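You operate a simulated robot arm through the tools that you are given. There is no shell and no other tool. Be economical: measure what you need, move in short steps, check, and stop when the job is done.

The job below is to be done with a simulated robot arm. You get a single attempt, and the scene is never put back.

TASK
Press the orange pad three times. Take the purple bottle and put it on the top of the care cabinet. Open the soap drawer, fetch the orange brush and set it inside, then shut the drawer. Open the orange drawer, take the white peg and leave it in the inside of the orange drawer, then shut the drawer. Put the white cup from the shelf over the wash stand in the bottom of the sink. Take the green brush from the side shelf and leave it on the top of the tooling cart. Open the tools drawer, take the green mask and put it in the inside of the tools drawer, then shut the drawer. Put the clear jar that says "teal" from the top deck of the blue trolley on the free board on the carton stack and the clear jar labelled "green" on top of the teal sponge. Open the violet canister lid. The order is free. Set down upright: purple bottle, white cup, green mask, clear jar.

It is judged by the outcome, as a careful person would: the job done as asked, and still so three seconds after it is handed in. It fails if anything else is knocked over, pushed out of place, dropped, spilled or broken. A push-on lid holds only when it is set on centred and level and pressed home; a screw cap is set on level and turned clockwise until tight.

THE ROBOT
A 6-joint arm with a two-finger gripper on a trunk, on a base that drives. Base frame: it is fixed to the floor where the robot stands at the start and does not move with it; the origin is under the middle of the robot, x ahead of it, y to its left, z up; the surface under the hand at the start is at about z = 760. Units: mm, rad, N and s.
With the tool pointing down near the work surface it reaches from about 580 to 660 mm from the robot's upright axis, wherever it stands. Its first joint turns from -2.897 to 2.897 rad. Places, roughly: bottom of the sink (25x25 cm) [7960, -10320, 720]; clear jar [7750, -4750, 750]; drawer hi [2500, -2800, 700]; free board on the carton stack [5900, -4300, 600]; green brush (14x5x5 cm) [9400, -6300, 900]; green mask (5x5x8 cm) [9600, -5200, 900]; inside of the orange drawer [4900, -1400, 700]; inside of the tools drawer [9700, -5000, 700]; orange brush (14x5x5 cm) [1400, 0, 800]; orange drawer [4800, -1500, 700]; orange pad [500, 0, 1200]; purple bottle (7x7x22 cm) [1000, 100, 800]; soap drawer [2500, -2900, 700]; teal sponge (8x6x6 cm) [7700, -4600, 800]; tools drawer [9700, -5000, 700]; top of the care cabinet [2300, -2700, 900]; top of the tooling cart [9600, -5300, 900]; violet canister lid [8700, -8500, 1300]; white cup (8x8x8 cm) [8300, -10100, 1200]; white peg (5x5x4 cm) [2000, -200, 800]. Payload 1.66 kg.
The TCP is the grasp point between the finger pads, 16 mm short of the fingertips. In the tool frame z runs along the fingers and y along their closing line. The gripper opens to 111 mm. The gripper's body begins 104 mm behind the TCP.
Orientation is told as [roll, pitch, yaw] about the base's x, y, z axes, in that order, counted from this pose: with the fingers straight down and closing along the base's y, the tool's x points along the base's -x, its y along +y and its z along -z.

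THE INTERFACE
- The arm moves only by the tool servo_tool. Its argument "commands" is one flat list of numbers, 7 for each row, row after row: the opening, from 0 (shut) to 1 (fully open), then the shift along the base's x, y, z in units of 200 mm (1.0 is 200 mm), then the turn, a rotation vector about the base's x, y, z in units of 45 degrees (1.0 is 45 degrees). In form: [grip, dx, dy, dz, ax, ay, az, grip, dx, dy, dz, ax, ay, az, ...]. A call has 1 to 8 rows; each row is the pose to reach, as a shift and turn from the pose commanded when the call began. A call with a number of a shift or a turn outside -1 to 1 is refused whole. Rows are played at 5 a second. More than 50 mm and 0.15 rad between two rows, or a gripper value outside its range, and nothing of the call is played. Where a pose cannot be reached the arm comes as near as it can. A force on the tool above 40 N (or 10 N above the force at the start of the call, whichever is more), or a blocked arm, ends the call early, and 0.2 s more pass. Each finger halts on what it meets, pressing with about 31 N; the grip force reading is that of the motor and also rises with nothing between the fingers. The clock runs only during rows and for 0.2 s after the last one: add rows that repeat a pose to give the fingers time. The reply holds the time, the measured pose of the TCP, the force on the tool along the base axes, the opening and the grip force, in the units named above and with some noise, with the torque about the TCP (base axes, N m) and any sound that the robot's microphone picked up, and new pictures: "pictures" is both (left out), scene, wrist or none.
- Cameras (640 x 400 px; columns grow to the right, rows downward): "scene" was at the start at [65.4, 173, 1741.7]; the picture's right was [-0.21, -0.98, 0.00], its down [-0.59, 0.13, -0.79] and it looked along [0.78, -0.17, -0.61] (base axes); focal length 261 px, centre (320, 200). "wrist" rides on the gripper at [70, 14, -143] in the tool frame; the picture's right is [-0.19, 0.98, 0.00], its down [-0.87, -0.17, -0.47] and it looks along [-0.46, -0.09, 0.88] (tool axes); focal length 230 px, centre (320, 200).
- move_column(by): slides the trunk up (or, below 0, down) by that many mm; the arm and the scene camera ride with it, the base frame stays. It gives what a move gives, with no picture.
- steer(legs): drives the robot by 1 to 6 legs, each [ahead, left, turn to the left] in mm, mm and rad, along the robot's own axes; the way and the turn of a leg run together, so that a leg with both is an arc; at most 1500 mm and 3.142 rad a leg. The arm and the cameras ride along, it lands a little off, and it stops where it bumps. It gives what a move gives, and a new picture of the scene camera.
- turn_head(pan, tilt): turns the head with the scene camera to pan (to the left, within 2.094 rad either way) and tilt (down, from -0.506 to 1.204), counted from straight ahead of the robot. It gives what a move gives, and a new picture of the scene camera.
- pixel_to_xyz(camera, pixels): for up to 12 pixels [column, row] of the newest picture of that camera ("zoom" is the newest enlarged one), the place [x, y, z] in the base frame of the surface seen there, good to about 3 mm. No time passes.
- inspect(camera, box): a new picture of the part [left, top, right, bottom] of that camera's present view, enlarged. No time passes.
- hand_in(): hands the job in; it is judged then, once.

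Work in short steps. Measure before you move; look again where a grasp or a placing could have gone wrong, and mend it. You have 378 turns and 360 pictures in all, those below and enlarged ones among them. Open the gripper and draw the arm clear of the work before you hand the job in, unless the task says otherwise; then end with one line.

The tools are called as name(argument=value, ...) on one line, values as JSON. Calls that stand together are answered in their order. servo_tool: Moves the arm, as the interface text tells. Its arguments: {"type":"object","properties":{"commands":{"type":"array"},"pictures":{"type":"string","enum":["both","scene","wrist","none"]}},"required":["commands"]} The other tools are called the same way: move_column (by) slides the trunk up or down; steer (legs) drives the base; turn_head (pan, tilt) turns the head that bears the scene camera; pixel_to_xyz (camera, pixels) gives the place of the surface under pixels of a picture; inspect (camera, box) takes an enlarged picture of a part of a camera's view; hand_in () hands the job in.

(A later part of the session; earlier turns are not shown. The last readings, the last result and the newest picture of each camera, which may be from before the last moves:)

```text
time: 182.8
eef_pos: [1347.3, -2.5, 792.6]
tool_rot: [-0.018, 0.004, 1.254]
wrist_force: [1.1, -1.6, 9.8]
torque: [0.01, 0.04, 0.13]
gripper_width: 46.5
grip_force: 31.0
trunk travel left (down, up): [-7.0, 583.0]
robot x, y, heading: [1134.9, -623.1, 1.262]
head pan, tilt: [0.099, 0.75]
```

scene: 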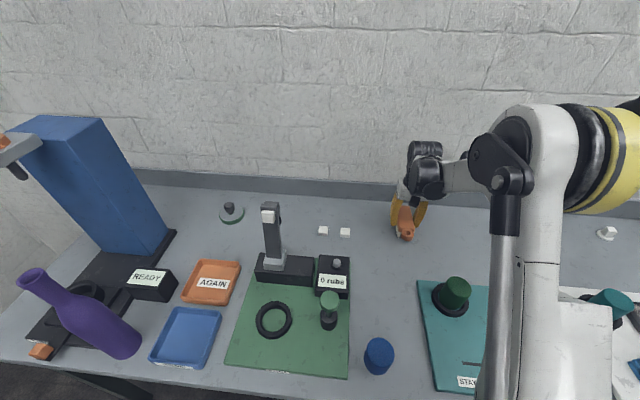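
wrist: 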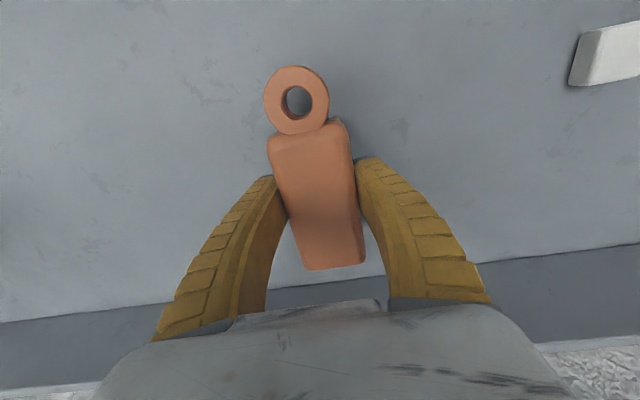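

Brush gripped (46.5 mm). I raise the column and drive back around to the cabinet.

move_column(by=480)

steer(legs=[[-800, 0, 0], [0, 520, 0], [-1500, 0, 0], [-1500, 0, 0], [0, -1500, 0], [0, -900, 0]])

```text
refused: 480 is not a number from -400 to 400
```

```text
time: 184.7
eef_pos: [1287.7, -180.9, 792.7]
tool_rot: [-0.019, -0.023, 1.268]
wrist_force: [1.0, -0.5, 3.7]
torque: [-0.05, 0.11, 0.02]
gripper_width: 46.2
grip_force: 31.1
trunk travel left (down, up): [-7.0, 583.0]
robot x, y, heading: [1071.4, -813.0, 1.27]
head pan, tilt: [0.099, 0.75]
stopped in leg 1: the force on the tool passed its limit at 152 N (the readings are from after the stop); the commanded pose is now the measured one
```

scene: 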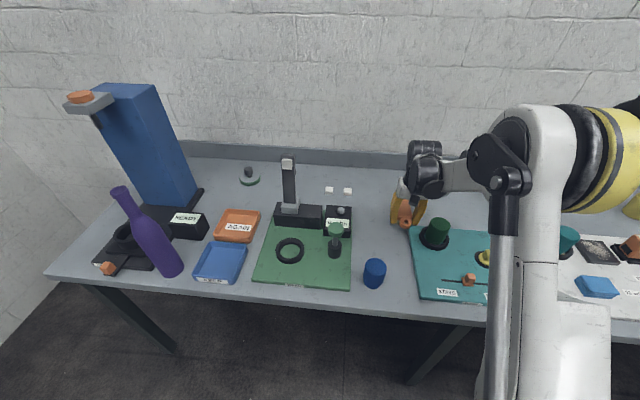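

The lift was refused (limit 400) and the drive still ran, sliding the brush along the bench until it met the teal mat at (415,235). I lift now with the column and inspect for displacement.

move_column(by=100)

inspect(camera="scene", box=[220, 160, 520, 320])

```text
time: 186.0
eef_pos: [1287.0, -181.7, 891.1]
tool_rot: [-0.02, -0.022, 1.27]
wrist_force: [0.6, -0.1, -1.1]
torque: [0.01, 0.0, 0.0]
gripper_width: 0.0
grip_force: 28.5
trunk travel left (down, up): [-107.0, 483.0]
robot x, y, heading: [1075.6, -809.5, 1.265]
head pan, tilt: [0.099, 0.75]
```

```text
2.13 times, centred on (370, 240) of scene
```

zoom: 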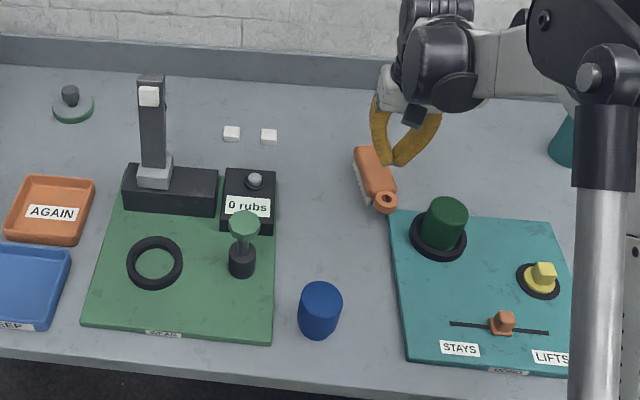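

The brush slipped free and lies at the mat's corner. I check whether the mat moved: the knob top was at (1321,-265,836) before and the mat's corner about (1323,-198).

pixel_to_xyz(camera="zoom", pixels=[[448, 208], [391, 212], [552, 223], [404, 358], [385, 199], [362, 150], [388, 185], [372, 170], [325, 290], [268, 133], [231, 131]])

```text
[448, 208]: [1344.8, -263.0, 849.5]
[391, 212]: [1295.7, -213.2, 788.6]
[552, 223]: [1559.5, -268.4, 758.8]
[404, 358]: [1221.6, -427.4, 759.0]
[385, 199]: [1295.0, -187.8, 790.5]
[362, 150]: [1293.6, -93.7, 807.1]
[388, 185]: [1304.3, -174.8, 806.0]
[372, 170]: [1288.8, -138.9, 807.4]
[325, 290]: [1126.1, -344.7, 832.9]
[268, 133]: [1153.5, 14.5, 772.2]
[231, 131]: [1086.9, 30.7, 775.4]
```

The knob and corner seem near their former places; I zoom in to compare mat outlines precisely.

inspect(camera="scene", box=[370, 200, 500, 310])

```text
3.64 times, centred on (435, 255) of scene
```

zoom: 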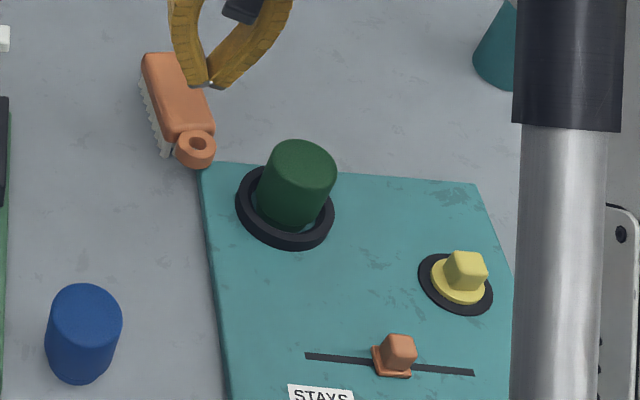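

pixel_to_xyz(camera="zoom", pixels=[[208, 172], [470, 187], [225, 340], [290, 235], [240, 195], [460, 305], [80, 290], [400, 345], [340, 178], [215, 260]])

```text
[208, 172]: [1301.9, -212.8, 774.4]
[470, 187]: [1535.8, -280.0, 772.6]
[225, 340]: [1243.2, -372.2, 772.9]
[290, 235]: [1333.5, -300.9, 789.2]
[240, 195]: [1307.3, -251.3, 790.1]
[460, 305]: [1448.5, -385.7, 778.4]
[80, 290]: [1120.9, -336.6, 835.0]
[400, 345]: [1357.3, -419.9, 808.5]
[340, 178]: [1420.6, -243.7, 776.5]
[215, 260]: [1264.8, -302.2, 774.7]
```

The mat is still square with the bench and in place, so no harm. I measure the brush to re-grasp it.

pixel_to_xyz(camera="zoom", pixels=[[162, 62], [176, 95], [188, 122], [150, 75], [195, 145], [203, 100], [165, 120]])

servo_tool(commands=[0.3, 0, 0, 0.1, 0, 0, 0, 0.7, 0, 0, 0.2, 0, 0, 0, 0.7, 0.02, 0.2, 0.2, 0, 0, 0, 0.7, 0.02, 0.28, 0.2, 0, 0, 0, 0.7, 0.02, 0.28, 0.2, 0, 0, 0])

```text
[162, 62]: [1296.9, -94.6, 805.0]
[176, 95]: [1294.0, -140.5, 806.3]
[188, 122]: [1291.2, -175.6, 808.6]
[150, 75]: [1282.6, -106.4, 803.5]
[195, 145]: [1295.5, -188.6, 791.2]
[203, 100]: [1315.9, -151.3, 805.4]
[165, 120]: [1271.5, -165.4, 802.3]
```

```text
time: 187.2
eef_pos: [1293.5, -125.1, 933.0]
tool_rot: [-0.018, -0.023, 1.268]
wrist_force: [0.8, -0.3, 0.3]
torque: [-0.01, -0.01, 0.0]
gripper_width: 79.2
grip_force: 0.9
trunk travel left (down, up): [-107.0, 483.0]
robot x, y, heading: [1072.1, -815.2, 1.267]
head pan, tilt: [0.099, 0.75]
```

scene: 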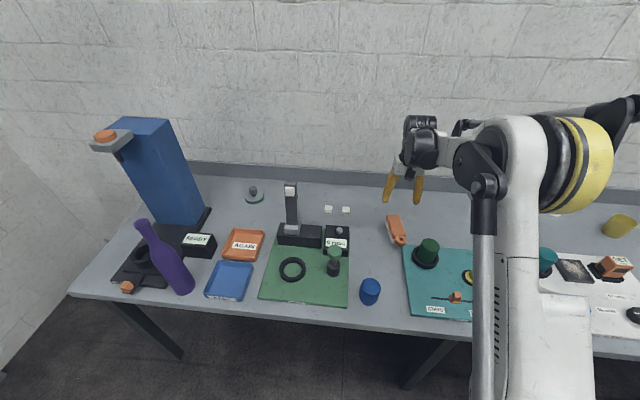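
wrist: 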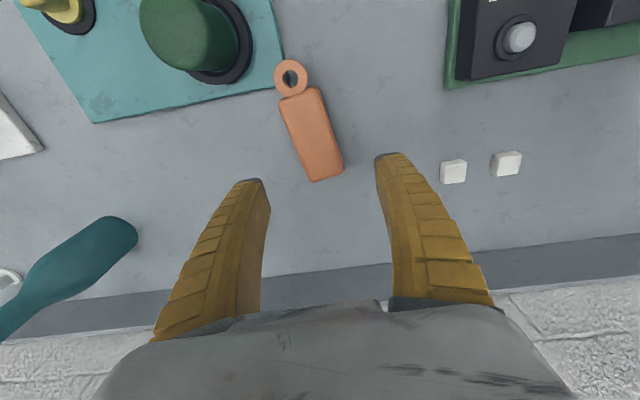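

pixel_to_xyz(camera="wrist", pixels=[[303, 98], [312, 133], [325, 175], [292, 135], [333, 132]])

```text
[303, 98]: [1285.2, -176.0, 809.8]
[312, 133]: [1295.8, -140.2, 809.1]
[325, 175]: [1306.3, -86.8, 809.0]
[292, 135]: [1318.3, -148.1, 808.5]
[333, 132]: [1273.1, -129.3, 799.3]
```

I align to centre (1296,-135), turn slightly, descend, and grasp again.

servo_tool(commands=[0.7, 0.012, -0.05, -0.2, 0.02, 0.02, 0.1, 0.7, 0.012, -0.05, -0.4, 0.02, 0.02, 0.1, 0.7, 0.012, -0.05, -0.6, 0.02, 0.02, 0.1, 0.7, 0.012, -0.05, -0.715, 0.02, 0.02, 0.1, 0.7, 0.012, -0.05, -0.715, 0.02, 0.02, 0.1, 0, 0.012, -0.05, -0.715, 0.02, 0.02, 0.1, 0, 0.012, -0.05, -0.715, 0.02, 0.02, 0.1, 0, 0.012, -0.05, -0.715, 0.02, 0.02, 0.1], pictures="wrist")

```text
time: 189.0
eef_pos: [1293.7, -136.1, 789.1]
tool_rot: [0.0, -0.035, 1.346]
wrist_force: [-0.4, 0.0, 4.2]
torque: [-0.04, 0.04, 0.07]
gripper_width: 47.3
grip_force: 30.6
trunk travel left (down, up): [-107.0, 483.0]
robot x, y, heading: [1074.4, -812.4, 1.266]
head pan, tilt: [0.099, 0.75]
```

wrist: 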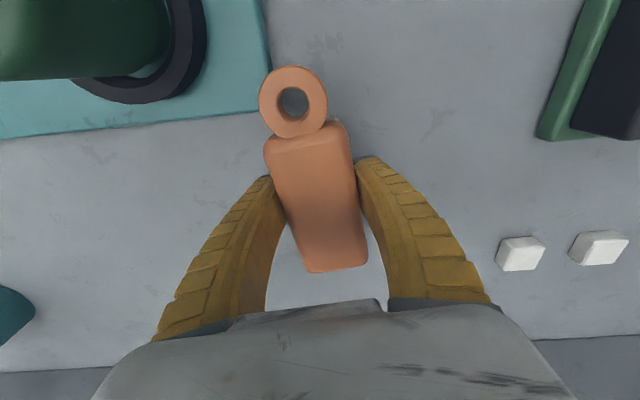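

Gripped. I raise the column by 400 and check the brush comes along.

move_column(by=400)

inspect(camera="wrist", box=[0, 0, 640, 400])

```text
time: 192.8
eef_pos: [1295.1, -137.2, 1187.7]
tool_rot: [0.0, -0.033, 1.345]
wrist_force: [-0.2, 0.3, -1.6]
torque: [-0.02, 0.01, -0.02]
gripper_width: 46.2
grip_force: 31.0
trunk travel left (down, up): [-507.0, 83.0]
robot x, y, heading: [1069.5, -813.1, 1.266]
head pan, tilt: [0.099, 0.75]
```

```text
1.00 times, centred on (320, 200) of wrist (not enlarged: the box is as wide or as high as the picture)
```

zoom: 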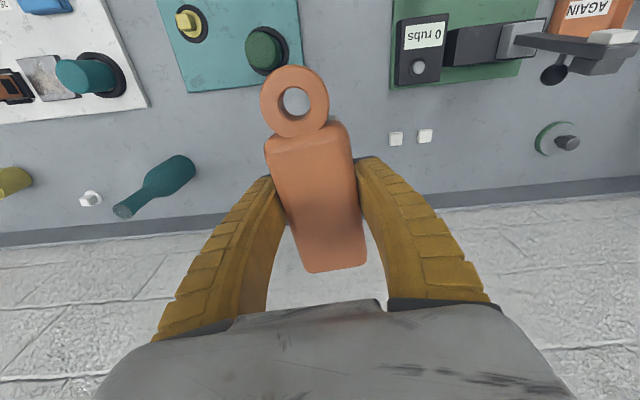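

The brush is secure. I drive back around to the cabinet.

steer(legs=[[-600, 0, 0], [0, 500, 0], [-1500, 0, 0], [-1500, 0, 0], [0, -1500, 0], [0, -900, 0]])

turn_head(pan=0.1, tilt=0.6)

```text
time: 224.3
eef_pos: [2099.3, -4105.0, 1187.9]
tool_rot: [-0.001, -0.032, 1.378]
wrist_force: [0.0, -0.5, -1.0]
torque: [0.02, 0.03, 0.03]
gripper_width: 46.2
grip_force: 31.4
trunk travel left (down, up): [-507.0, 83.0]
robot x, y, heading: [1899.7, -4788.3, 1.295]
head pan, tilt: [0.099, 0.75]
```

scene: 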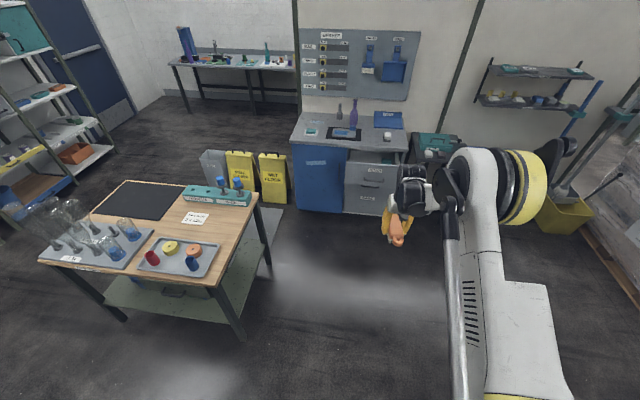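

```text
time: 225.0
eef_pos: [2099.6, -4105.9, 1188.2]
tool_rot: [0.0, -0.033, 1.38]
wrist_force: [0.7, 0.4, -1.1]
torque: [0.0, 0.0, -0.03]
gripper_width: 46.2
grip_force: 31.2
trunk travel left (down, up): [-507.0, 83.0]
robot x, y, heading: [1898.3, -4792.1, 1.3]
head pan, tilt: [0.099, 0.6]
```

scene: 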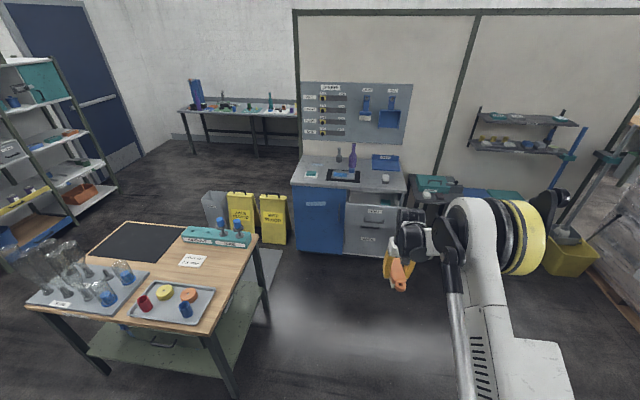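

I drive up to the open drawer and then look inside.

steer(legs=[[1030, -15, -0.055]])

turn_head(pan=0.2, tilt=0.9)

inspect(camera="scene", box=[260, 120, 480, 280])

```text
time: 230.4
eef_pos: [2485.4, -3122.1, 1188.1]
tool_rot: [0.0, -0.032, 1.301]
wrist_force: [0.8, -0.3, -1.5]
torque: [0.01, -0.03, 0.01]
gripper_width: 46.1
grip_force: 30.9
trunk travel left (down, up): [-507.0, 83.0]
robot x, y, heading: [2237.1, -3792.0, 1.223]
head pan, tilt: [0.099, 0.6]
```

scene: 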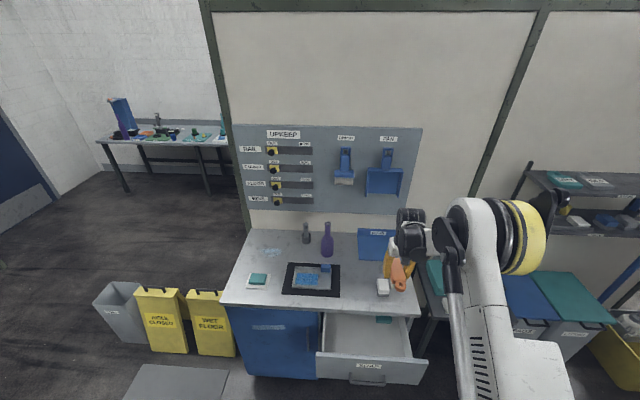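

```text
time: 231.2
eef_pos: [2486.6, -3122.6, 1187.3]
tool_rot: [0.002, -0.034, 1.302]
wrist_force: [0.0, -0.2, -0.9]
torque: [0.0, -0.02, 0.0]
gripper_width: 45.9
grip_force: 31.0
trunk travel left (down, up): [-507.0, 83.0]
robot x, y, heading: [2236.5, -3788.8, 1.221]
head pan, tilt: [0.201, 0.901]
```

scene: 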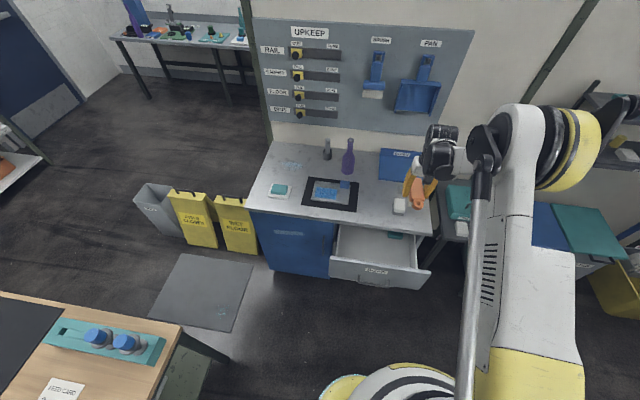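

```text
2.50 times, centred on (370, 200) of scene
```

zoom: 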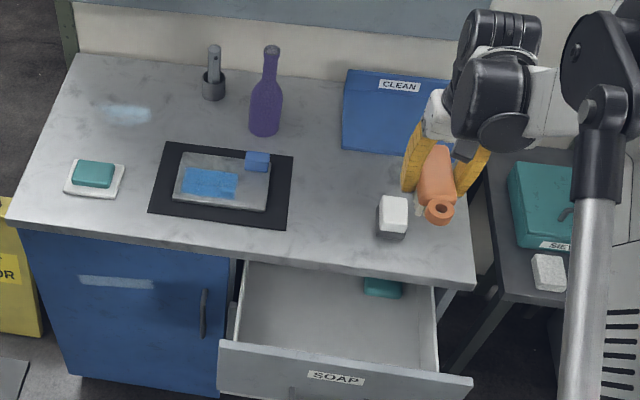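

pixel_to_xyz(camera="zoom", pixels=[[330, 310], [270, 330], [400, 340], [240, 300], [440, 320], [380, 288], [225, 345], [460, 378], [330, 355], [345, 365], [350, 270]])

```text
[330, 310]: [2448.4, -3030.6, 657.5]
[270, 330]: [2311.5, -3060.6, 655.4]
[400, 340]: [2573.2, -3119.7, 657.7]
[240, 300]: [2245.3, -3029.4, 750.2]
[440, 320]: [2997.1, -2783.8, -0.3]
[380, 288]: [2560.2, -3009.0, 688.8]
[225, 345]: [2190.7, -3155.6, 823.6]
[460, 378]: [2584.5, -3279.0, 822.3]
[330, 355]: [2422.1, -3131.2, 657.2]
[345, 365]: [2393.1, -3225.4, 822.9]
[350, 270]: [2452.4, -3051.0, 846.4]
```

The drawer interior is clear at about (2415,-3132), floor z 657. I turn the brush 87° so it lies across the drawer and centre it above.

servo_tool(commands=[0, -0.06, 0, 0, 0, 0.02, 0.18, 0, -0.12, -0.01, 0, 0, 0.04, 0.36, 0, -0.18, -0.02, 0, 0, 0.04, 0.54, 0, -0.24, -0.03, 0, 0, 0.04, 0.72, 0, -0.3, -0.04, 0, 0, 0.04, 0.9, 0, -0.355, -0.05, 0, 0, 0.04, 1.0], pictures="none")

servo_tool(commands=[0, 0, 0, 0, 0, 0, 0.18, 0, 0, 0, 0, 0, 0, 0.36, 0, 0, 0, 0, 0, 0, 0.54, 0, 0, 0, 0, 0, 0, 0.72, 0, 0, 0, 0, 0, 0, 0.9, 0, 0, 0, 0, 0, 0, 0.925, 0, 0, 0, 0, 0, 0, 0.925])

```text
time: 232.6
eef_pos: [2415.0, -3134.3, 1186.6]
tool_rot: [0.029, -0.04, 2.085]
wrist_force: [0.5, 0.5, -1.0]
torque: [-0.03, -0.07, 0.02]
gripper_width: 45.8
grip_force: 31.0
trunk travel left (down, up): [-507.0, 83.0]
robot x, y, heading: [2233.1, -3787.5, 1.226]
head pan, tilt: [0.201, 0.901]
```

```text
time: 234.2
eef_pos: [2415.4, -3133.2, 1188.4]
tool_rot: [0.029, -0.038, 2.812]
wrist_force: [-0.4, 0.5, -0.9]
torque: [-0.02, 0.0, -0.01]
gripper_width: 45.9
grip_force: 30.9
trunk travel left (down, up): [-507.0, 83.0]
robot x, y, heading: [2231.7, -3789.9, 1.225]
head pan, tilt: [0.201, 0.901]
```

scene: 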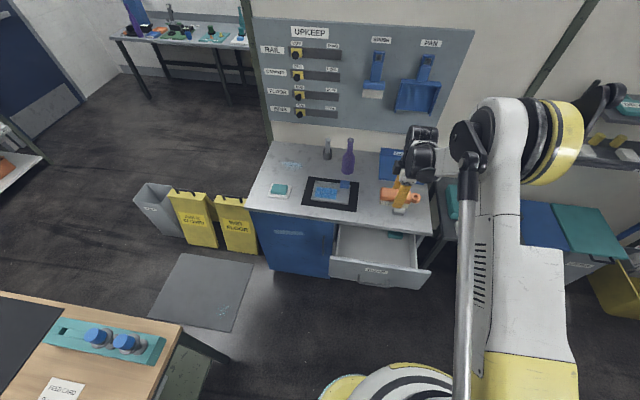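
wrist: 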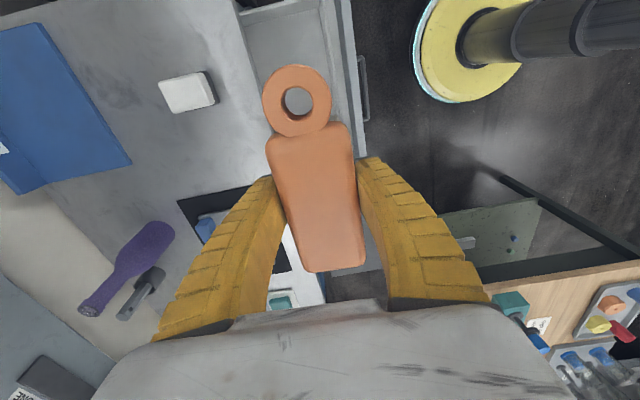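

I lower 290 mm and check the alignment with the drawer opening.

move_column(by=-290)

inspect(camera="scene", box=[280, 60, 480, 240])

inspect(camera="wrist", box=[0, 0, 640, 400])

```text
time: 237.1
eef_pos: [2413.5, -3132.8, 899.1]
tool_rot: [0.03, -0.038, 2.813]
wrist_force: [-0.4, 0.1, -1.9]
torque: [-0.01, -0.03, 0.0]
gripper_width: 45.9
grip_force: 30.8
trunk travel left (down, up): [-217.0, 373.0]
robot x, y, heading: [2237.8, -3787.7, 1.226]
head pan, tilt: [0.201, 0.901]
```

```text
2.22 times, centred on (380, 150) of scene
```

zoom: 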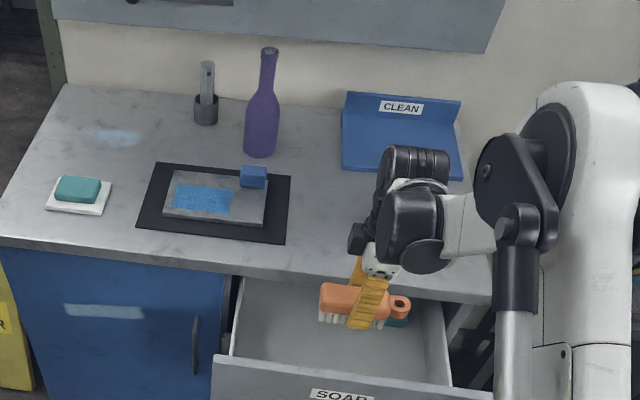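

```text
1.00 times, centred on (320, 200) of wrist (not enlarged: the box is as wide or as high as the picture)
```

zoom: 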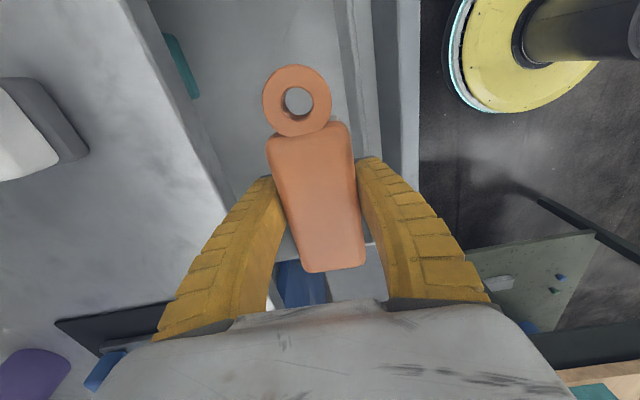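

The brush is inside the opening's outline. Before going down I check how low the wrist parts over the counter are.

pixel_to_xyz(camera="zoom", pixels=[[362, 238], [385, 190], [410, 155], [380, 262], [370, 215], [445, 165], [335, 245], [300, 370]])

```text
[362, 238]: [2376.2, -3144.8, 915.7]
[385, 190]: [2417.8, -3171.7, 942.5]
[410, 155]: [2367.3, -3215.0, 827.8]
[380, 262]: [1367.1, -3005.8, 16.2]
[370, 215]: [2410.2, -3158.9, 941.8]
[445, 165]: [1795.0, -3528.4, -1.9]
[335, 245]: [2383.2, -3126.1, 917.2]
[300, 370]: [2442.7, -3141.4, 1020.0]
```

inspect(camera="scene", box=[370, 90, 470, 200])

pixel_to_xyz(camera="zoom", pixels=[[280, 120], [340, 110], [340, 140], [230, 230], [260, 190], [290, 240], [380, 120], [340, 200]])

```text
3.64 times, centred on (420, 145) of scene
```

zoom: 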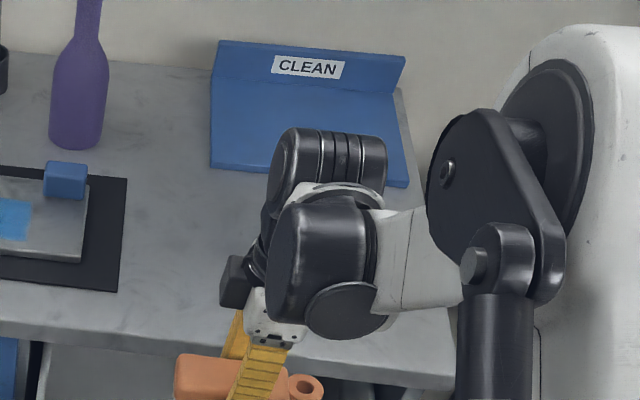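

```text
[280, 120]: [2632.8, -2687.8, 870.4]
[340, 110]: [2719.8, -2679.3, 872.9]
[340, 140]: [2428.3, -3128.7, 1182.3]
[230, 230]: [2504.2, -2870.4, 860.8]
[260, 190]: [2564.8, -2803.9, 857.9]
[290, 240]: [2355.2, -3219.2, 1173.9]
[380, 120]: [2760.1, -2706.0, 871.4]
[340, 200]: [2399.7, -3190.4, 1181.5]
```

The wrist is well above the counter. I lower 200 mm more, then the last bit with the arm.

move_column(by=-198)

servo_tool(commands=[0, 0, 0, -0.03, 0, 0, 0, 0, 0, 0, -0.05, 0, 0, 0, 0, 0, 0, -0.06, 0, 0, 0])

```text
time: 239.3
eef_pos: [2415.2, -3133.2, 700.1]
tool_rot: [0.03, -0.037, 2.813]
wrist_force: [-0.1, -0.2, -0.5]
torque: [0.0, -0.01, 0.0]
gripper_width: 45.7
grip_force: 30.8
trunk travel left (down, up): [-19.0, 571.0]
robot x, y, heading: [2231.8, -3791.1, 1.222]
head pan, tilt: [0.201, 0.901]
```

```text
time: 240.1
eef_pos: [2414.3, -3132.3, 688.4]
tool_rot: [0.029, -0.038, 2.815]
wrist_force: [-0.4, 0.4, -0.7]
torque: [0.03, 0.02, -0.01]
gripper_width: 45.8
grip_force: 31.0
trunk travel left (down, up): [-19.0, 571.0]
robot x, y, heading: [2234.8, -3789.1, 1.223]
head pan, tilt: [0.201, 0.901]
```

scene: 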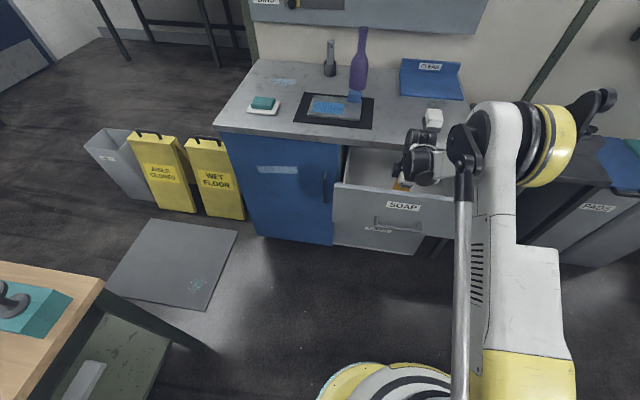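
wrist: 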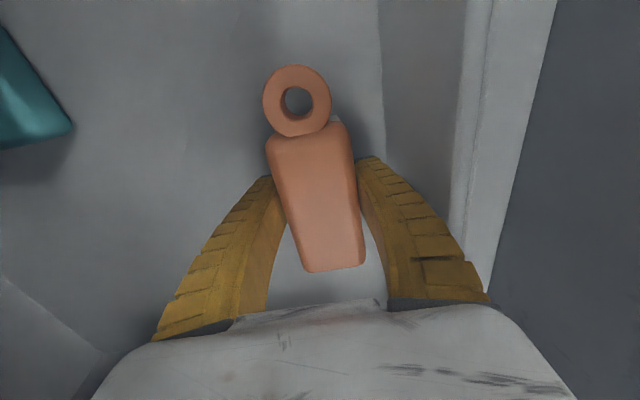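

No contact yet at 688; I go a few mm further.

servo_tool(commands=[0, 0, 0, -0.015, 0, 0, 0, 0, 0, 0, -0.03, 0, 0, 0, 0, 0, 0, -0.045, 0, 0, 0], pictures="none")

```text
time: 240.9
eef_pos: [2413.8, -3132.4, 680.7]
tool_rot: [0.029, -0.037, 2.815]
wrist_force: [-0.7, 1.1, 13.5]
torque: [0.25, -0.09, 0.11]
gripper_width: 51.8
grip_force: 31.3
trunk travel left (down, up): [-19.0, 571.0]
robot x, y, heading: [2231.7, -3791.6, 1.223]
head pan, tilt: [0.201, 0.901]
```

Contact. I open modestly and rise straight up.

servo_tool(commands=[0.62, 0, 0, 0.02, 0, 0, 0, 0.62, 0, 0, 0.02, 0, 0, 0, 0.62, 0, 0, 0.02, 0, 0, 0, 0.62, 0, 0, 0.2, 0, 0, 0, 0.62, 0, 0, 0.4, 0, 0, 0, 0.62, 0, 0, 0.6, 0, 0, 0])

move_column(by=300)

inspect(camera="scene", box=[280, 100, 480, 280])

```text
time: 242.3
eef_pos: [2416.7, -3133.2, 801.4]
tool_rot: [0.031, -0.035, 2.812]
wrist_force: [0.3, -0.3, -0.5]
torque: [0.01, 0.0, -0.01]
gripper_width: 70.5
grip_force: 1.4
trunk travel left (down, up): [-19.0, 571.0]
robot x, y, heading: [2231.4, -3791.3, 1.228]
head pan, tilt: [0.201, 0.901]
```

scene: 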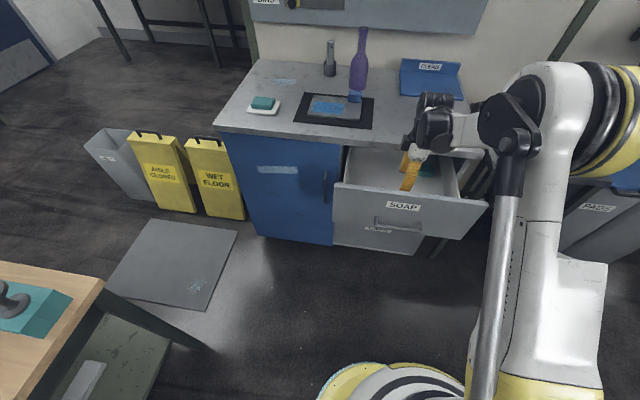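
wrist: 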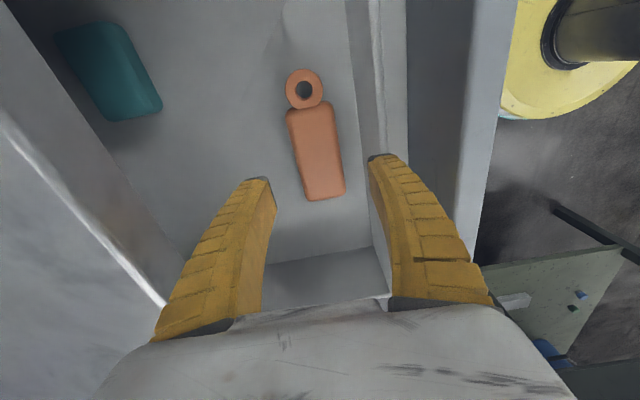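

```text
time: 245.3
eef_pos: [2416.5, -3134.2, 1099.0]
tool_rot: [0.03, -0.038, 2.814]
wrist_force: [0.6, -0.3, -0.6]
torque: [0.0, 0.02, 0.02]
gripper_width: 70.4
grip_force: 1.4
trunk travel left (down, up): [-319.0, 271.0]
robot x, y, heading: [2234.0, -3787.6, 1.222]
head pan, tilt: [0.201, 0.901]
```

```text
2.22 times, centred on (380, 190) of scene
```

zoom: 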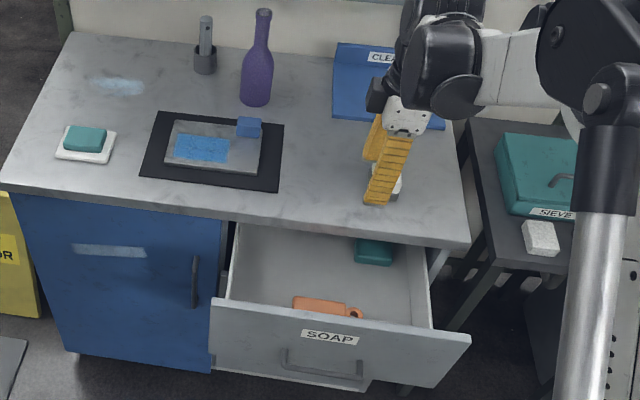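

The brush lies in the drawer beside the teal soap. I back up, close the fingers and lower, to push the drawer front shut.

steer(legs=[[-250, 0, 0.02]])

move_column(by=-300)

servo_tool(commands=[0, 0, 0, 0, 0, 0, 0, 0, 0, 0, -0.05, 0, 0, 0, 0, 0, 0, -0.1, 0, 0, 0, 0, 0, 0, -0.1, 0, 0, 0])

```text
time: 247.1
eef_pos: [2317.7, -3368.7, 1099.8]
tool_rot: [0.029, -0.036, 2.834]
wrist_force: [-0.4, -0.6, 1.1]
torque: [0.05, -0.03, -0.02]
gripper_width: 70.7
grip_force: 1.8
trunk travel left (down, up): [-319.0, 271.0]
robot x, y, heading: [2148.2, -4025.2, 1.243]
head pan, tilt: [0.201, 0.901]
```

scene: 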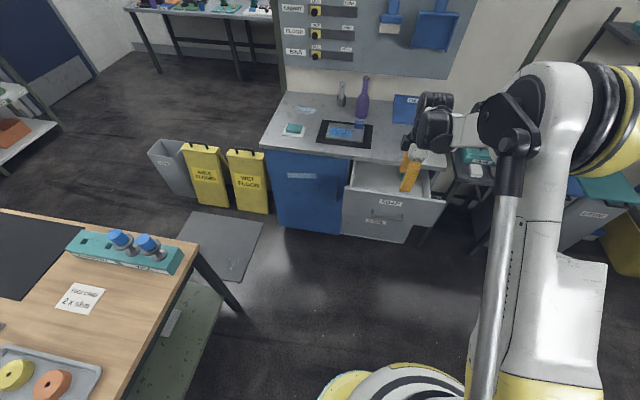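

```text
time: 250.1
eef_pos: [2318.5, -3369.8, 800.6]
tool_rot: [0.03, -0.038, 2.834]
wrist_force: [0.3, -0.1, 0.2]
torque: [0.0, 0.02, -0.02]
gripper_width: 70.6
grip_force: 1.0
trunk travel left (down, up): [-19.0, 571.0]
robot x, y, heading: [2153.8, -4028.3, 1.246]
head pan, tilt: [0.201, 0.901]
```

```text
time: 251.1
eef_pos: [2318.1, -3369.7, 779.3]
tool_rot: [0.031, -0.038, 2.834]
wrist_force: [-1.0, 0.5, 0.5]
torque: [0.01, -0.02, 0.04]
gripper_width: 0.0
grip_force: 29.1
trunk travel left (down, up): [-19.0, 571.0]
robot x, y, heading: [2149.5, -4029.2, 1.243]
head pan, tilt: [0.201, 0.901]
```

scene: 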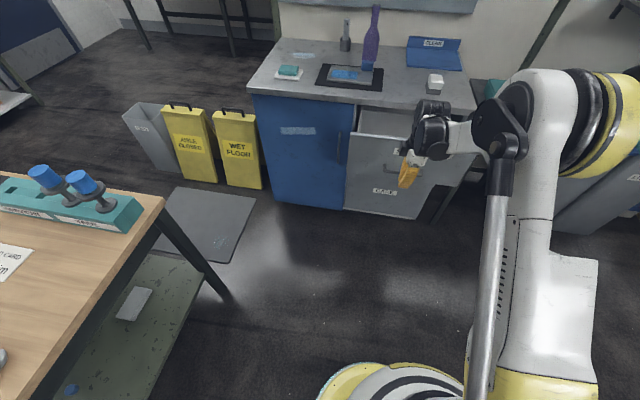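
wrist: 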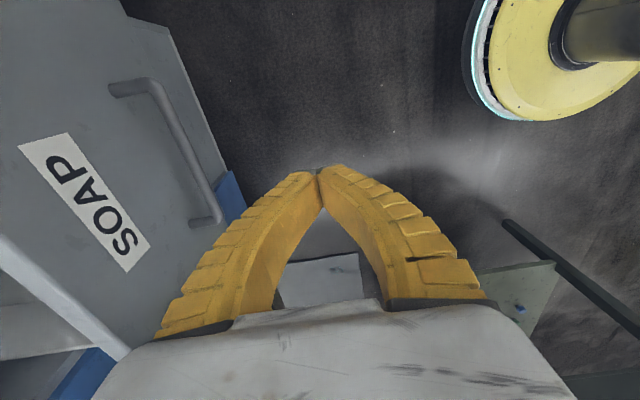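

The fingertips are level with the drawer front, above the handle. I shift a little right and drive forward to push.

servo_tool(commands=[0, 0.1, -0.035, 0, 0, 0, 0, 0, 0.1, -0.035, 0, 0, 0, 0], pictures="none")

steer(legs=[[290, 0, 0]])

```text
time: 251.7
eef_pos: [2339.9, -3377.9, 778.1]
tool_rot: [0.032, -0.038, 2.835]
wrist_force: [-0.2, -0.3, 0.3]
torque: [0.01, 0.03, 0.04]
gripper_width: 0.0
grip_force: 28.5
trunk travel left (down, up): [-19.0, 571.0]
robot x, y, heading: [2149.5, -4027.5, 1.252]
head pan, tilt: [0.201, 0.901]
```

```text
time: 253.7
eef_pos: [2425.6, -3108.0, 779.4]
tool_rot: [0.03, -0.036, 2.838]
wrist_force: [-0.3, 0.3, -0.2]
torque: [-0.04, 0.02, 0.01]
gripper_width: 0.2
grip_force: 28.4
trunk travel left (down, up): [-19.0, 571.0]
robot x, y, heading: [2240.8, -3763.0, 1.247]
head pan, tilt: [0.201, 0.901]
```

scene: 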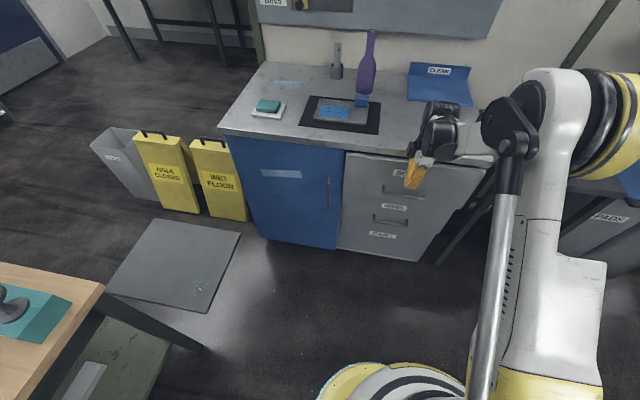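

The drawer looks nearly shut. I move the arm forward gently until it stops.

servo_tool(commands=[0, 0.05, 0.14, 0, 0, 0, 0, 0, 0.08, 0.24, 0, 0, 0, 0, 0, 0.095, 0.28, 0, 0, 0, 0, 0, 0.1, 0.3, 0, 0, 0, 0, 0, 0.108, 0.32, 0, 0, 0, 0, 0, 0.115, 0.34, 0, 0, 0, 0, 0, 0.122, 0.36, 0, 0, 0, 0])

```text
time: 254.1
eef_pos: [2433.1, -3089.0, 783.2]
tool_rot: [0.04, -0.04, 2.838]
wrist_force: [-11.3, -33.7, 9.0]
torque: [2.83, -1.13, -0.52]
gripper_width: 0.0
grip_force: 27.6
trunk travel left (down, up): [-19.0, 571.0]
robot x, y, heading: [2240.4, -3760.8, 1.246]
head pan, tilt: [0.201, 0.901]
stopped in row 2: the force on the tool passed its limit at 44 N (the readings are from after the stop); the commanded pose is now the measured one
```

scene: 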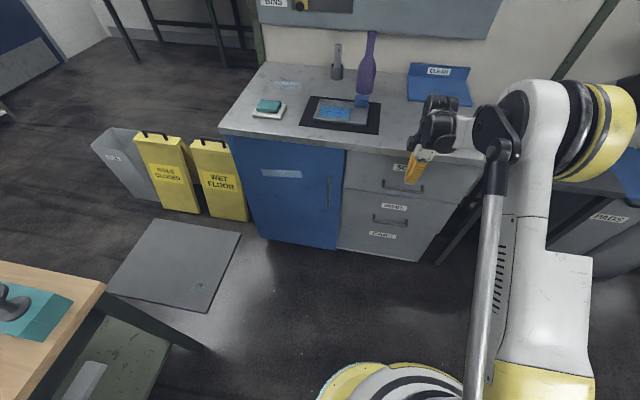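
wrist: 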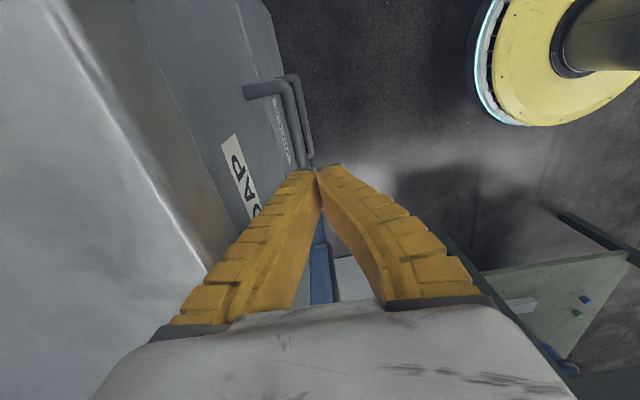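

Likely the finger's bulge met the counter edge. I retract slightly and inspect whether the drawer is flush.

servo_tool(commands=[0, -0.05, -0.15, 0, 0, 0, 0, 0, -0.1, -0.3, 0, 0, 0, 0, 0, -0.1, -0.3, 0, 0, 0, 0], pictures="none")

inspect(camera="scene", box=[320, 120, 500, 260])

pixel_to_xyz(camera="zoom", pixels=[[180, 170], [130, 140], [480, 190], [180, 260], [440, 270], [230, 205], [130, 125], [180, 140]])

```text
time: 254.9
eef_pos: [2413.4, -3144.3, 779.0]
tool_rot: [0.037, -0.037, 2.839]
wrist_force: [-0.2, -0.4, -0.4]
torque: [0.02, 0.02, -0.03]
gripper_width: 0.0
grip_force: 28.9
trunk travel left (down, up): [-19.0, 571.0]
robot x, y, heading: [2241.1, -3759.9, 1.251]
head pan, tilt: [0.201, 0.901]
```

```text
2.86 times, centred on (410, 190) of scene
```

zoom: 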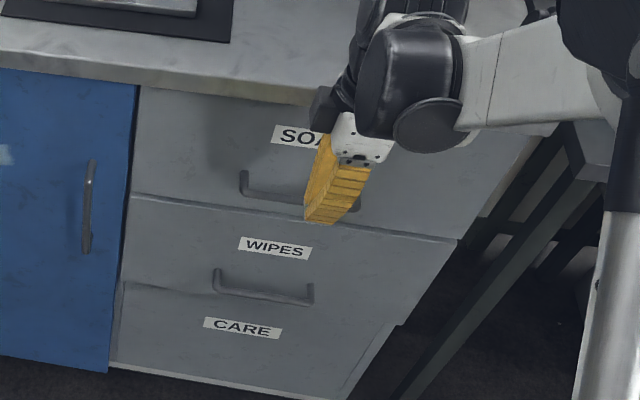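

```text
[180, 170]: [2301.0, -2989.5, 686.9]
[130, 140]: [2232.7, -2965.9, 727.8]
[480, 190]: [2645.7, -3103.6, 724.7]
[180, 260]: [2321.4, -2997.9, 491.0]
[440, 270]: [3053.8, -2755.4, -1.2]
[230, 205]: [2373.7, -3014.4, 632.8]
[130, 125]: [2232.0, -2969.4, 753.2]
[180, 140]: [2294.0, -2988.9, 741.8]
```

The soap drawer is flush shut (same face plane as before). I raise the arm and drive back to the bench for the white peg.

move_column(by=400)

steer(legs=[[-1150, 0, 0], [0, 1300, 0], [0, 1200, 0], [1500, 0, 0], [1450, 0, 0.01], [0, -1130, 0]])

```text
time: 258.8
eef_pos: [2415.4, -3143.8, 1178.2]
tool_rot: [0.04, -0.039, 2.838]
wrist_force: [0.9, 0.1, 0.4]
torque: [0.01, -0.02, 0.0]
gripper_width: 0.4
grip_force: 28.7
trunk travel left (down, up): [-419.0, 171.0]
robot x, y, heading: [2242.7, -3760.1, 1.252]
head pan, tilt: [0.201, 0.901]
```

```text
time: 295.5
eef_pos: [1738.7, -1029.6, 1179.1]
tool_rot: [0.039, -0.037, 2.808]
wrist_force: [0.6, 0.0, -0.3]
torque: [0.01, 0.03, 0.0]
gripper_width: 0.0
grip_force: 28.4
trunk travel left (down, up): [-419.0, 171.0]
robot x, y, heading: [1544.9, -1640.4, 1.219]
head pan, tilt: [0.201, 0.901]
```

scene: 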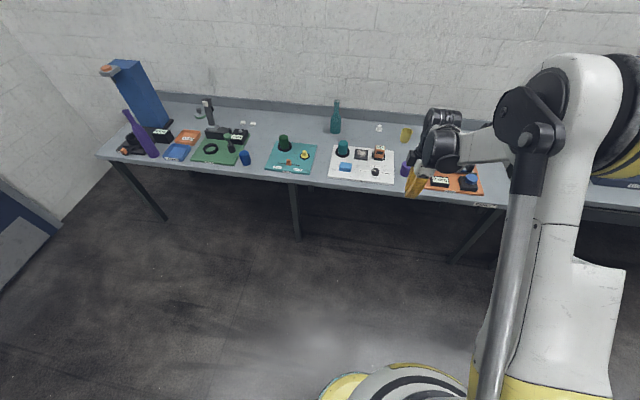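

I drive toward the bench opposite the peg, and turn the tool back.

steer(legs=[[790, 86, 0.04]])

servo_tool(commands=[0.7, 0, 0, 0, 0, 0, -0.18, 0.7, 0, 0, 0, 0, 0, -0.36, 0.7, 0, 0, 0, 0, 0, -0.54, 0.7, 0, 0, 0, 0, 0, -0.72, 0.7, 0, 0, 0, 0, 0, -0.9, 0.7, 0, 0, 0, 0, 0, -1.0, 0.7, 0, 0, 0, 0, 0, -1.0], pictures="none")

servo_tool(commands=[0.7, 0, 0, 0, 0, 0, -0.18, 0.7, 0, 0, 0, 0, 0, -0.36, 0.7, 0, 0, 0, 0, 0, -0.54, 0.7, 0, 0, 0, 0, 0, -0.72, 0.7, 0, 0, 0, 0, 0, -0.9, 0.7, 0, 0, 0, 0, 0, -1.0, 0.7, 0, 0, 0, 0, 0, -1.0])

```text
time: 299.8
eef_pos: [1889.9, -246.9, 1178.2]
tool_rot: [0.037, -0.038, 2.849]
wrist_force: [0.8, 0.2, -0.9]
torque: [-0.02, 0.03, -0.03]
gripper_width: 0.1
grip_force: 29.1
trunk travel left (down, up): [-419.0, 171.0]
robot x, y, heading: [1723.1, -868.3, 1.26]
head pan, tilt: [0.201, 0.901]
```

scene: 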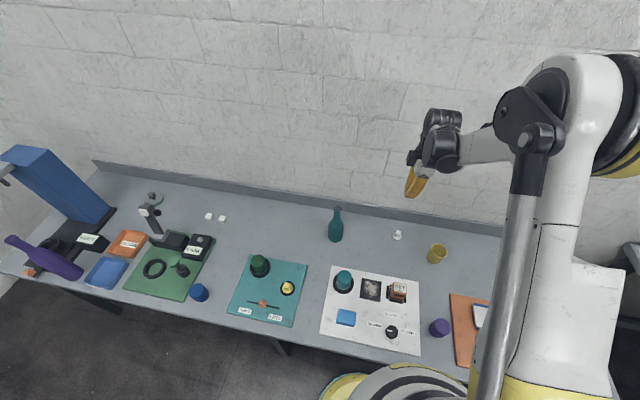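

```text
time: 301.4
eef_pos: [1890.4, -248.0, 1179.3]
tool_rot: [0.036, -0.036, 2.062]
wrist_force: [-0.3, 0.4, 0.6]
torque: [0.0, 0.02, 0.02]
gripper_width: 79.2
grip_force: 0.8
trunk travel left (down, up): [-419.0, 171.0]
robot x, y, heading: [1724.9, -864.0, 1.26]
head pan, tilt: [0.201, 0.901]
```

```text
time: 303.0
eef_pos: [1889.9, -247.3, 1177.5]
tool_rot: [0.035, -0.038, 1.278]
wrist_force: [-0.1, -0.1, -0.5]
torque: [-0.03, 0.01, 0.0]
gripper_width: 79.2
grip_force: 1.4
trunk travel left (down, up): [-419.0, 171.0]
robot x, y, heading: [1724.1, -864.3, 1.263]
head pan, tilt: [0.201, 0.901]
```

scene: 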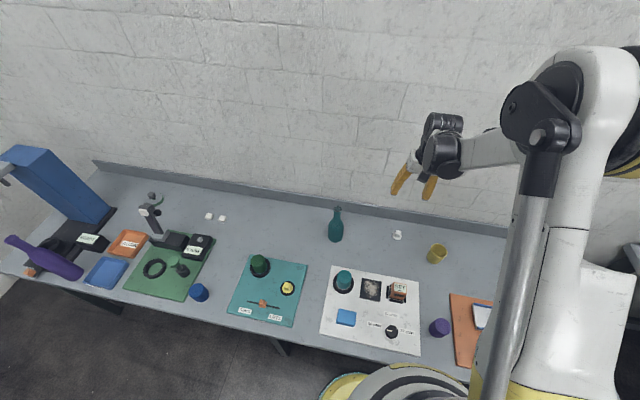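
wrist: 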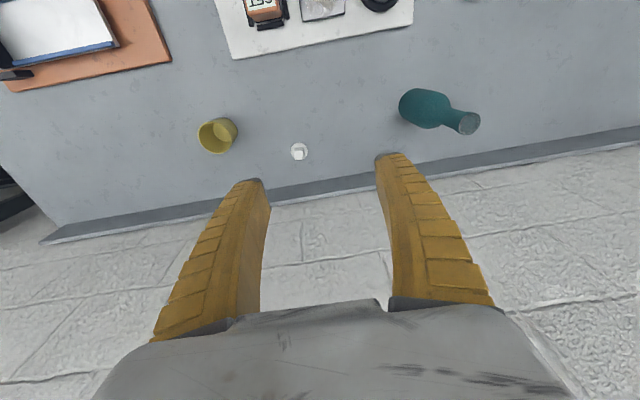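

The peg is at wrist (299,151), near the scene (397,234). I measure it and zoom.

pixel_to_xyz(camera="wrist", pixels=[[299, 151], [299, 147], [305, 156], [293, 150], [299, 157]])

inspect(camera="wrist", box=[270, 130, 330, 170])

```text
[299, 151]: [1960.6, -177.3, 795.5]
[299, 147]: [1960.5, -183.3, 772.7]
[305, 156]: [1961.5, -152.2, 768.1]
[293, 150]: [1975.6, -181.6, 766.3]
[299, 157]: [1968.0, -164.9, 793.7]
```

```text
10.00 times, centred on (300, 150) of wrist
```

zoom: 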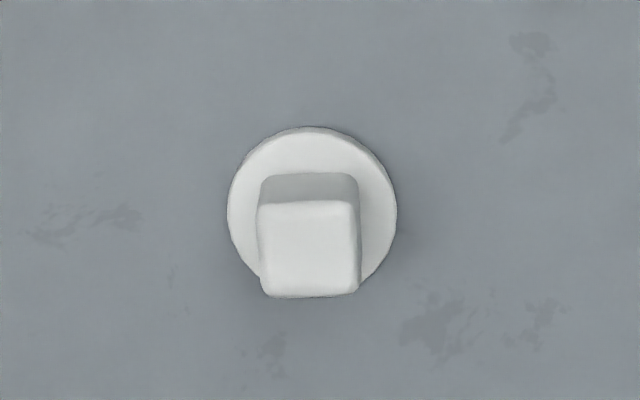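

The knob is square to the tool: centre about (1963,-172), top 795. I drive 52 mm closer and lower the column.

steer(legs=[[52, 0, 0]])

move_column(by=-300)

```text
time: 303.9
eef_pos: [1905.7, -196.2, 1177.5]
tool_rot: [0.038, -0.036, 1.28]
wrist_force: [0.3, 0.3, -0.8]
torque: [-0.06, 0.04, 0.02]
gripper_width: 79.3
grip_force: 0.8
trunk travel left (down, up): [-419.0, 171.0]
robot x, y, heading: [1740.7, -816.2, 1.262]
head pan, tilt: [0.201, 0.901]
```

scene: 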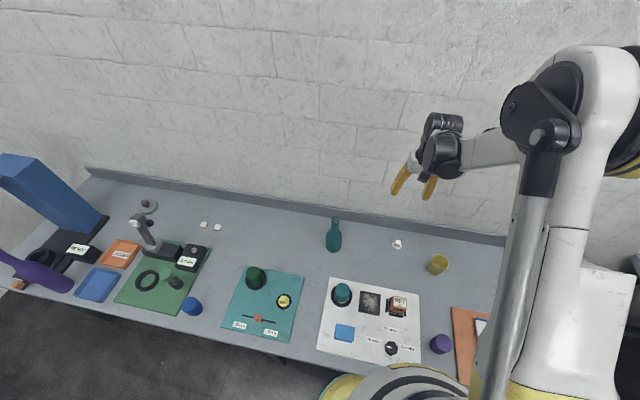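

```text
time: 306.9
eef_pos: [1905.6, -198.5, 879.3]
tool_rot: [0.036, -0.038, 1.279]
wrist_force: [-0.1, 0.1, -1.5]
torque: [0.01, 0.02, -0.02]
gripper_width: 79.4
grip_force: 0.9
trunk travel left (down, up): [-119.0, 471.0]
robot x, y, heading: [1739.6, -814.9, 1.258]
head pan, tilt: [0.201, 0.901]
```

I align over the knob with the tilt corrected.

servo_tool(commands=[0.6, 0.14, 0.065, 0, -0.046, 0.048, 0, 0.6, 0.285, 0.13, 0, -0.046, 0.048, 0, 0.6, 0.285, 0.13, 0, -0.046, 0.048, 0], pictures="wrist")

pixel_to_xyz(camera="wrist", pixels=[[320, 150], [310, 150], [330, 150], [320, 140], [320, 165]])

```text
time: 307.7
eef_pos: [1962.1, -171.8, 878.5]
tool_rot: [0.063, 0.008, 1.279]
wrist_force: [-0.7, 0.0, -0.6]
torque: [0.03, 0.02, 0.0]
gripper_width: 68.5
grip_force: 1.0
trunk travel left (down, up): [-119.0, 471.0]
robot x, y, heading: [1738.4, -817.9, 1.262]
head pan, tilt: [0.201, 0.901]
```

wrist: 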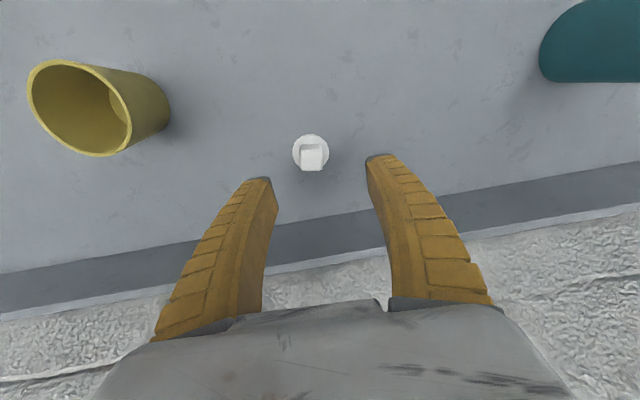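

```text
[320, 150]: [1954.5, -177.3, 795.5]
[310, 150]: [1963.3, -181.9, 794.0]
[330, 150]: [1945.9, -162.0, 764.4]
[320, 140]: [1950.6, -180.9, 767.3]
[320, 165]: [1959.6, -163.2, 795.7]
```

I remove the residual tilt, descend to z 787 and close on the knob.

servo_tool(commands=[0.6, 0.018, 0, -0.15, -0.013, -0.08, 0, 0.6, 0.018, 0, -0.3, -0.013, -0.08, 0, 0.6, 0.018, 0, -0.4, -0.013, -0.08, 0, 0.6, 0.018, 0, -0.457, -0.013, -0.08, 0, 0.6, 0.018, 0, -0.457, -0.013, -0.08, 0, 0, 0.018, 0, -0.457, -0.013, -0.08, 0, 0, 0.018, 0, -0.457, -0.013, -0.08, 0, 0, 0.018, 0, -0.457, -0.013, -0.08, 0], pictures="wrist")

```text
time: 309.5
eef_pos: [1965.9, -173.4, 787.1]
tool_rot: [0.0, -0.002, 1.279]
wrist_force: [-0.2, 0.5, 8.2]
torque: [-0.07, -0.01, 0.03]
gripper_width: 18.6
grip_force: 30.7
trunk travel left (down, up): [-119.0, 471.0]
robot x, y, heading: [1739.3, -811.4, 1.265]
head pan, tilt: [0.201, 0.901]
```

wrist: 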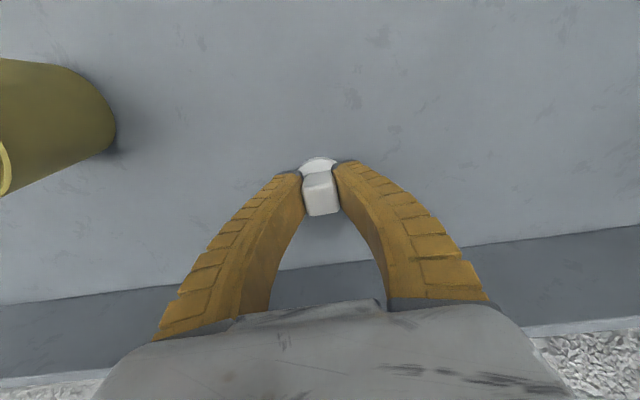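

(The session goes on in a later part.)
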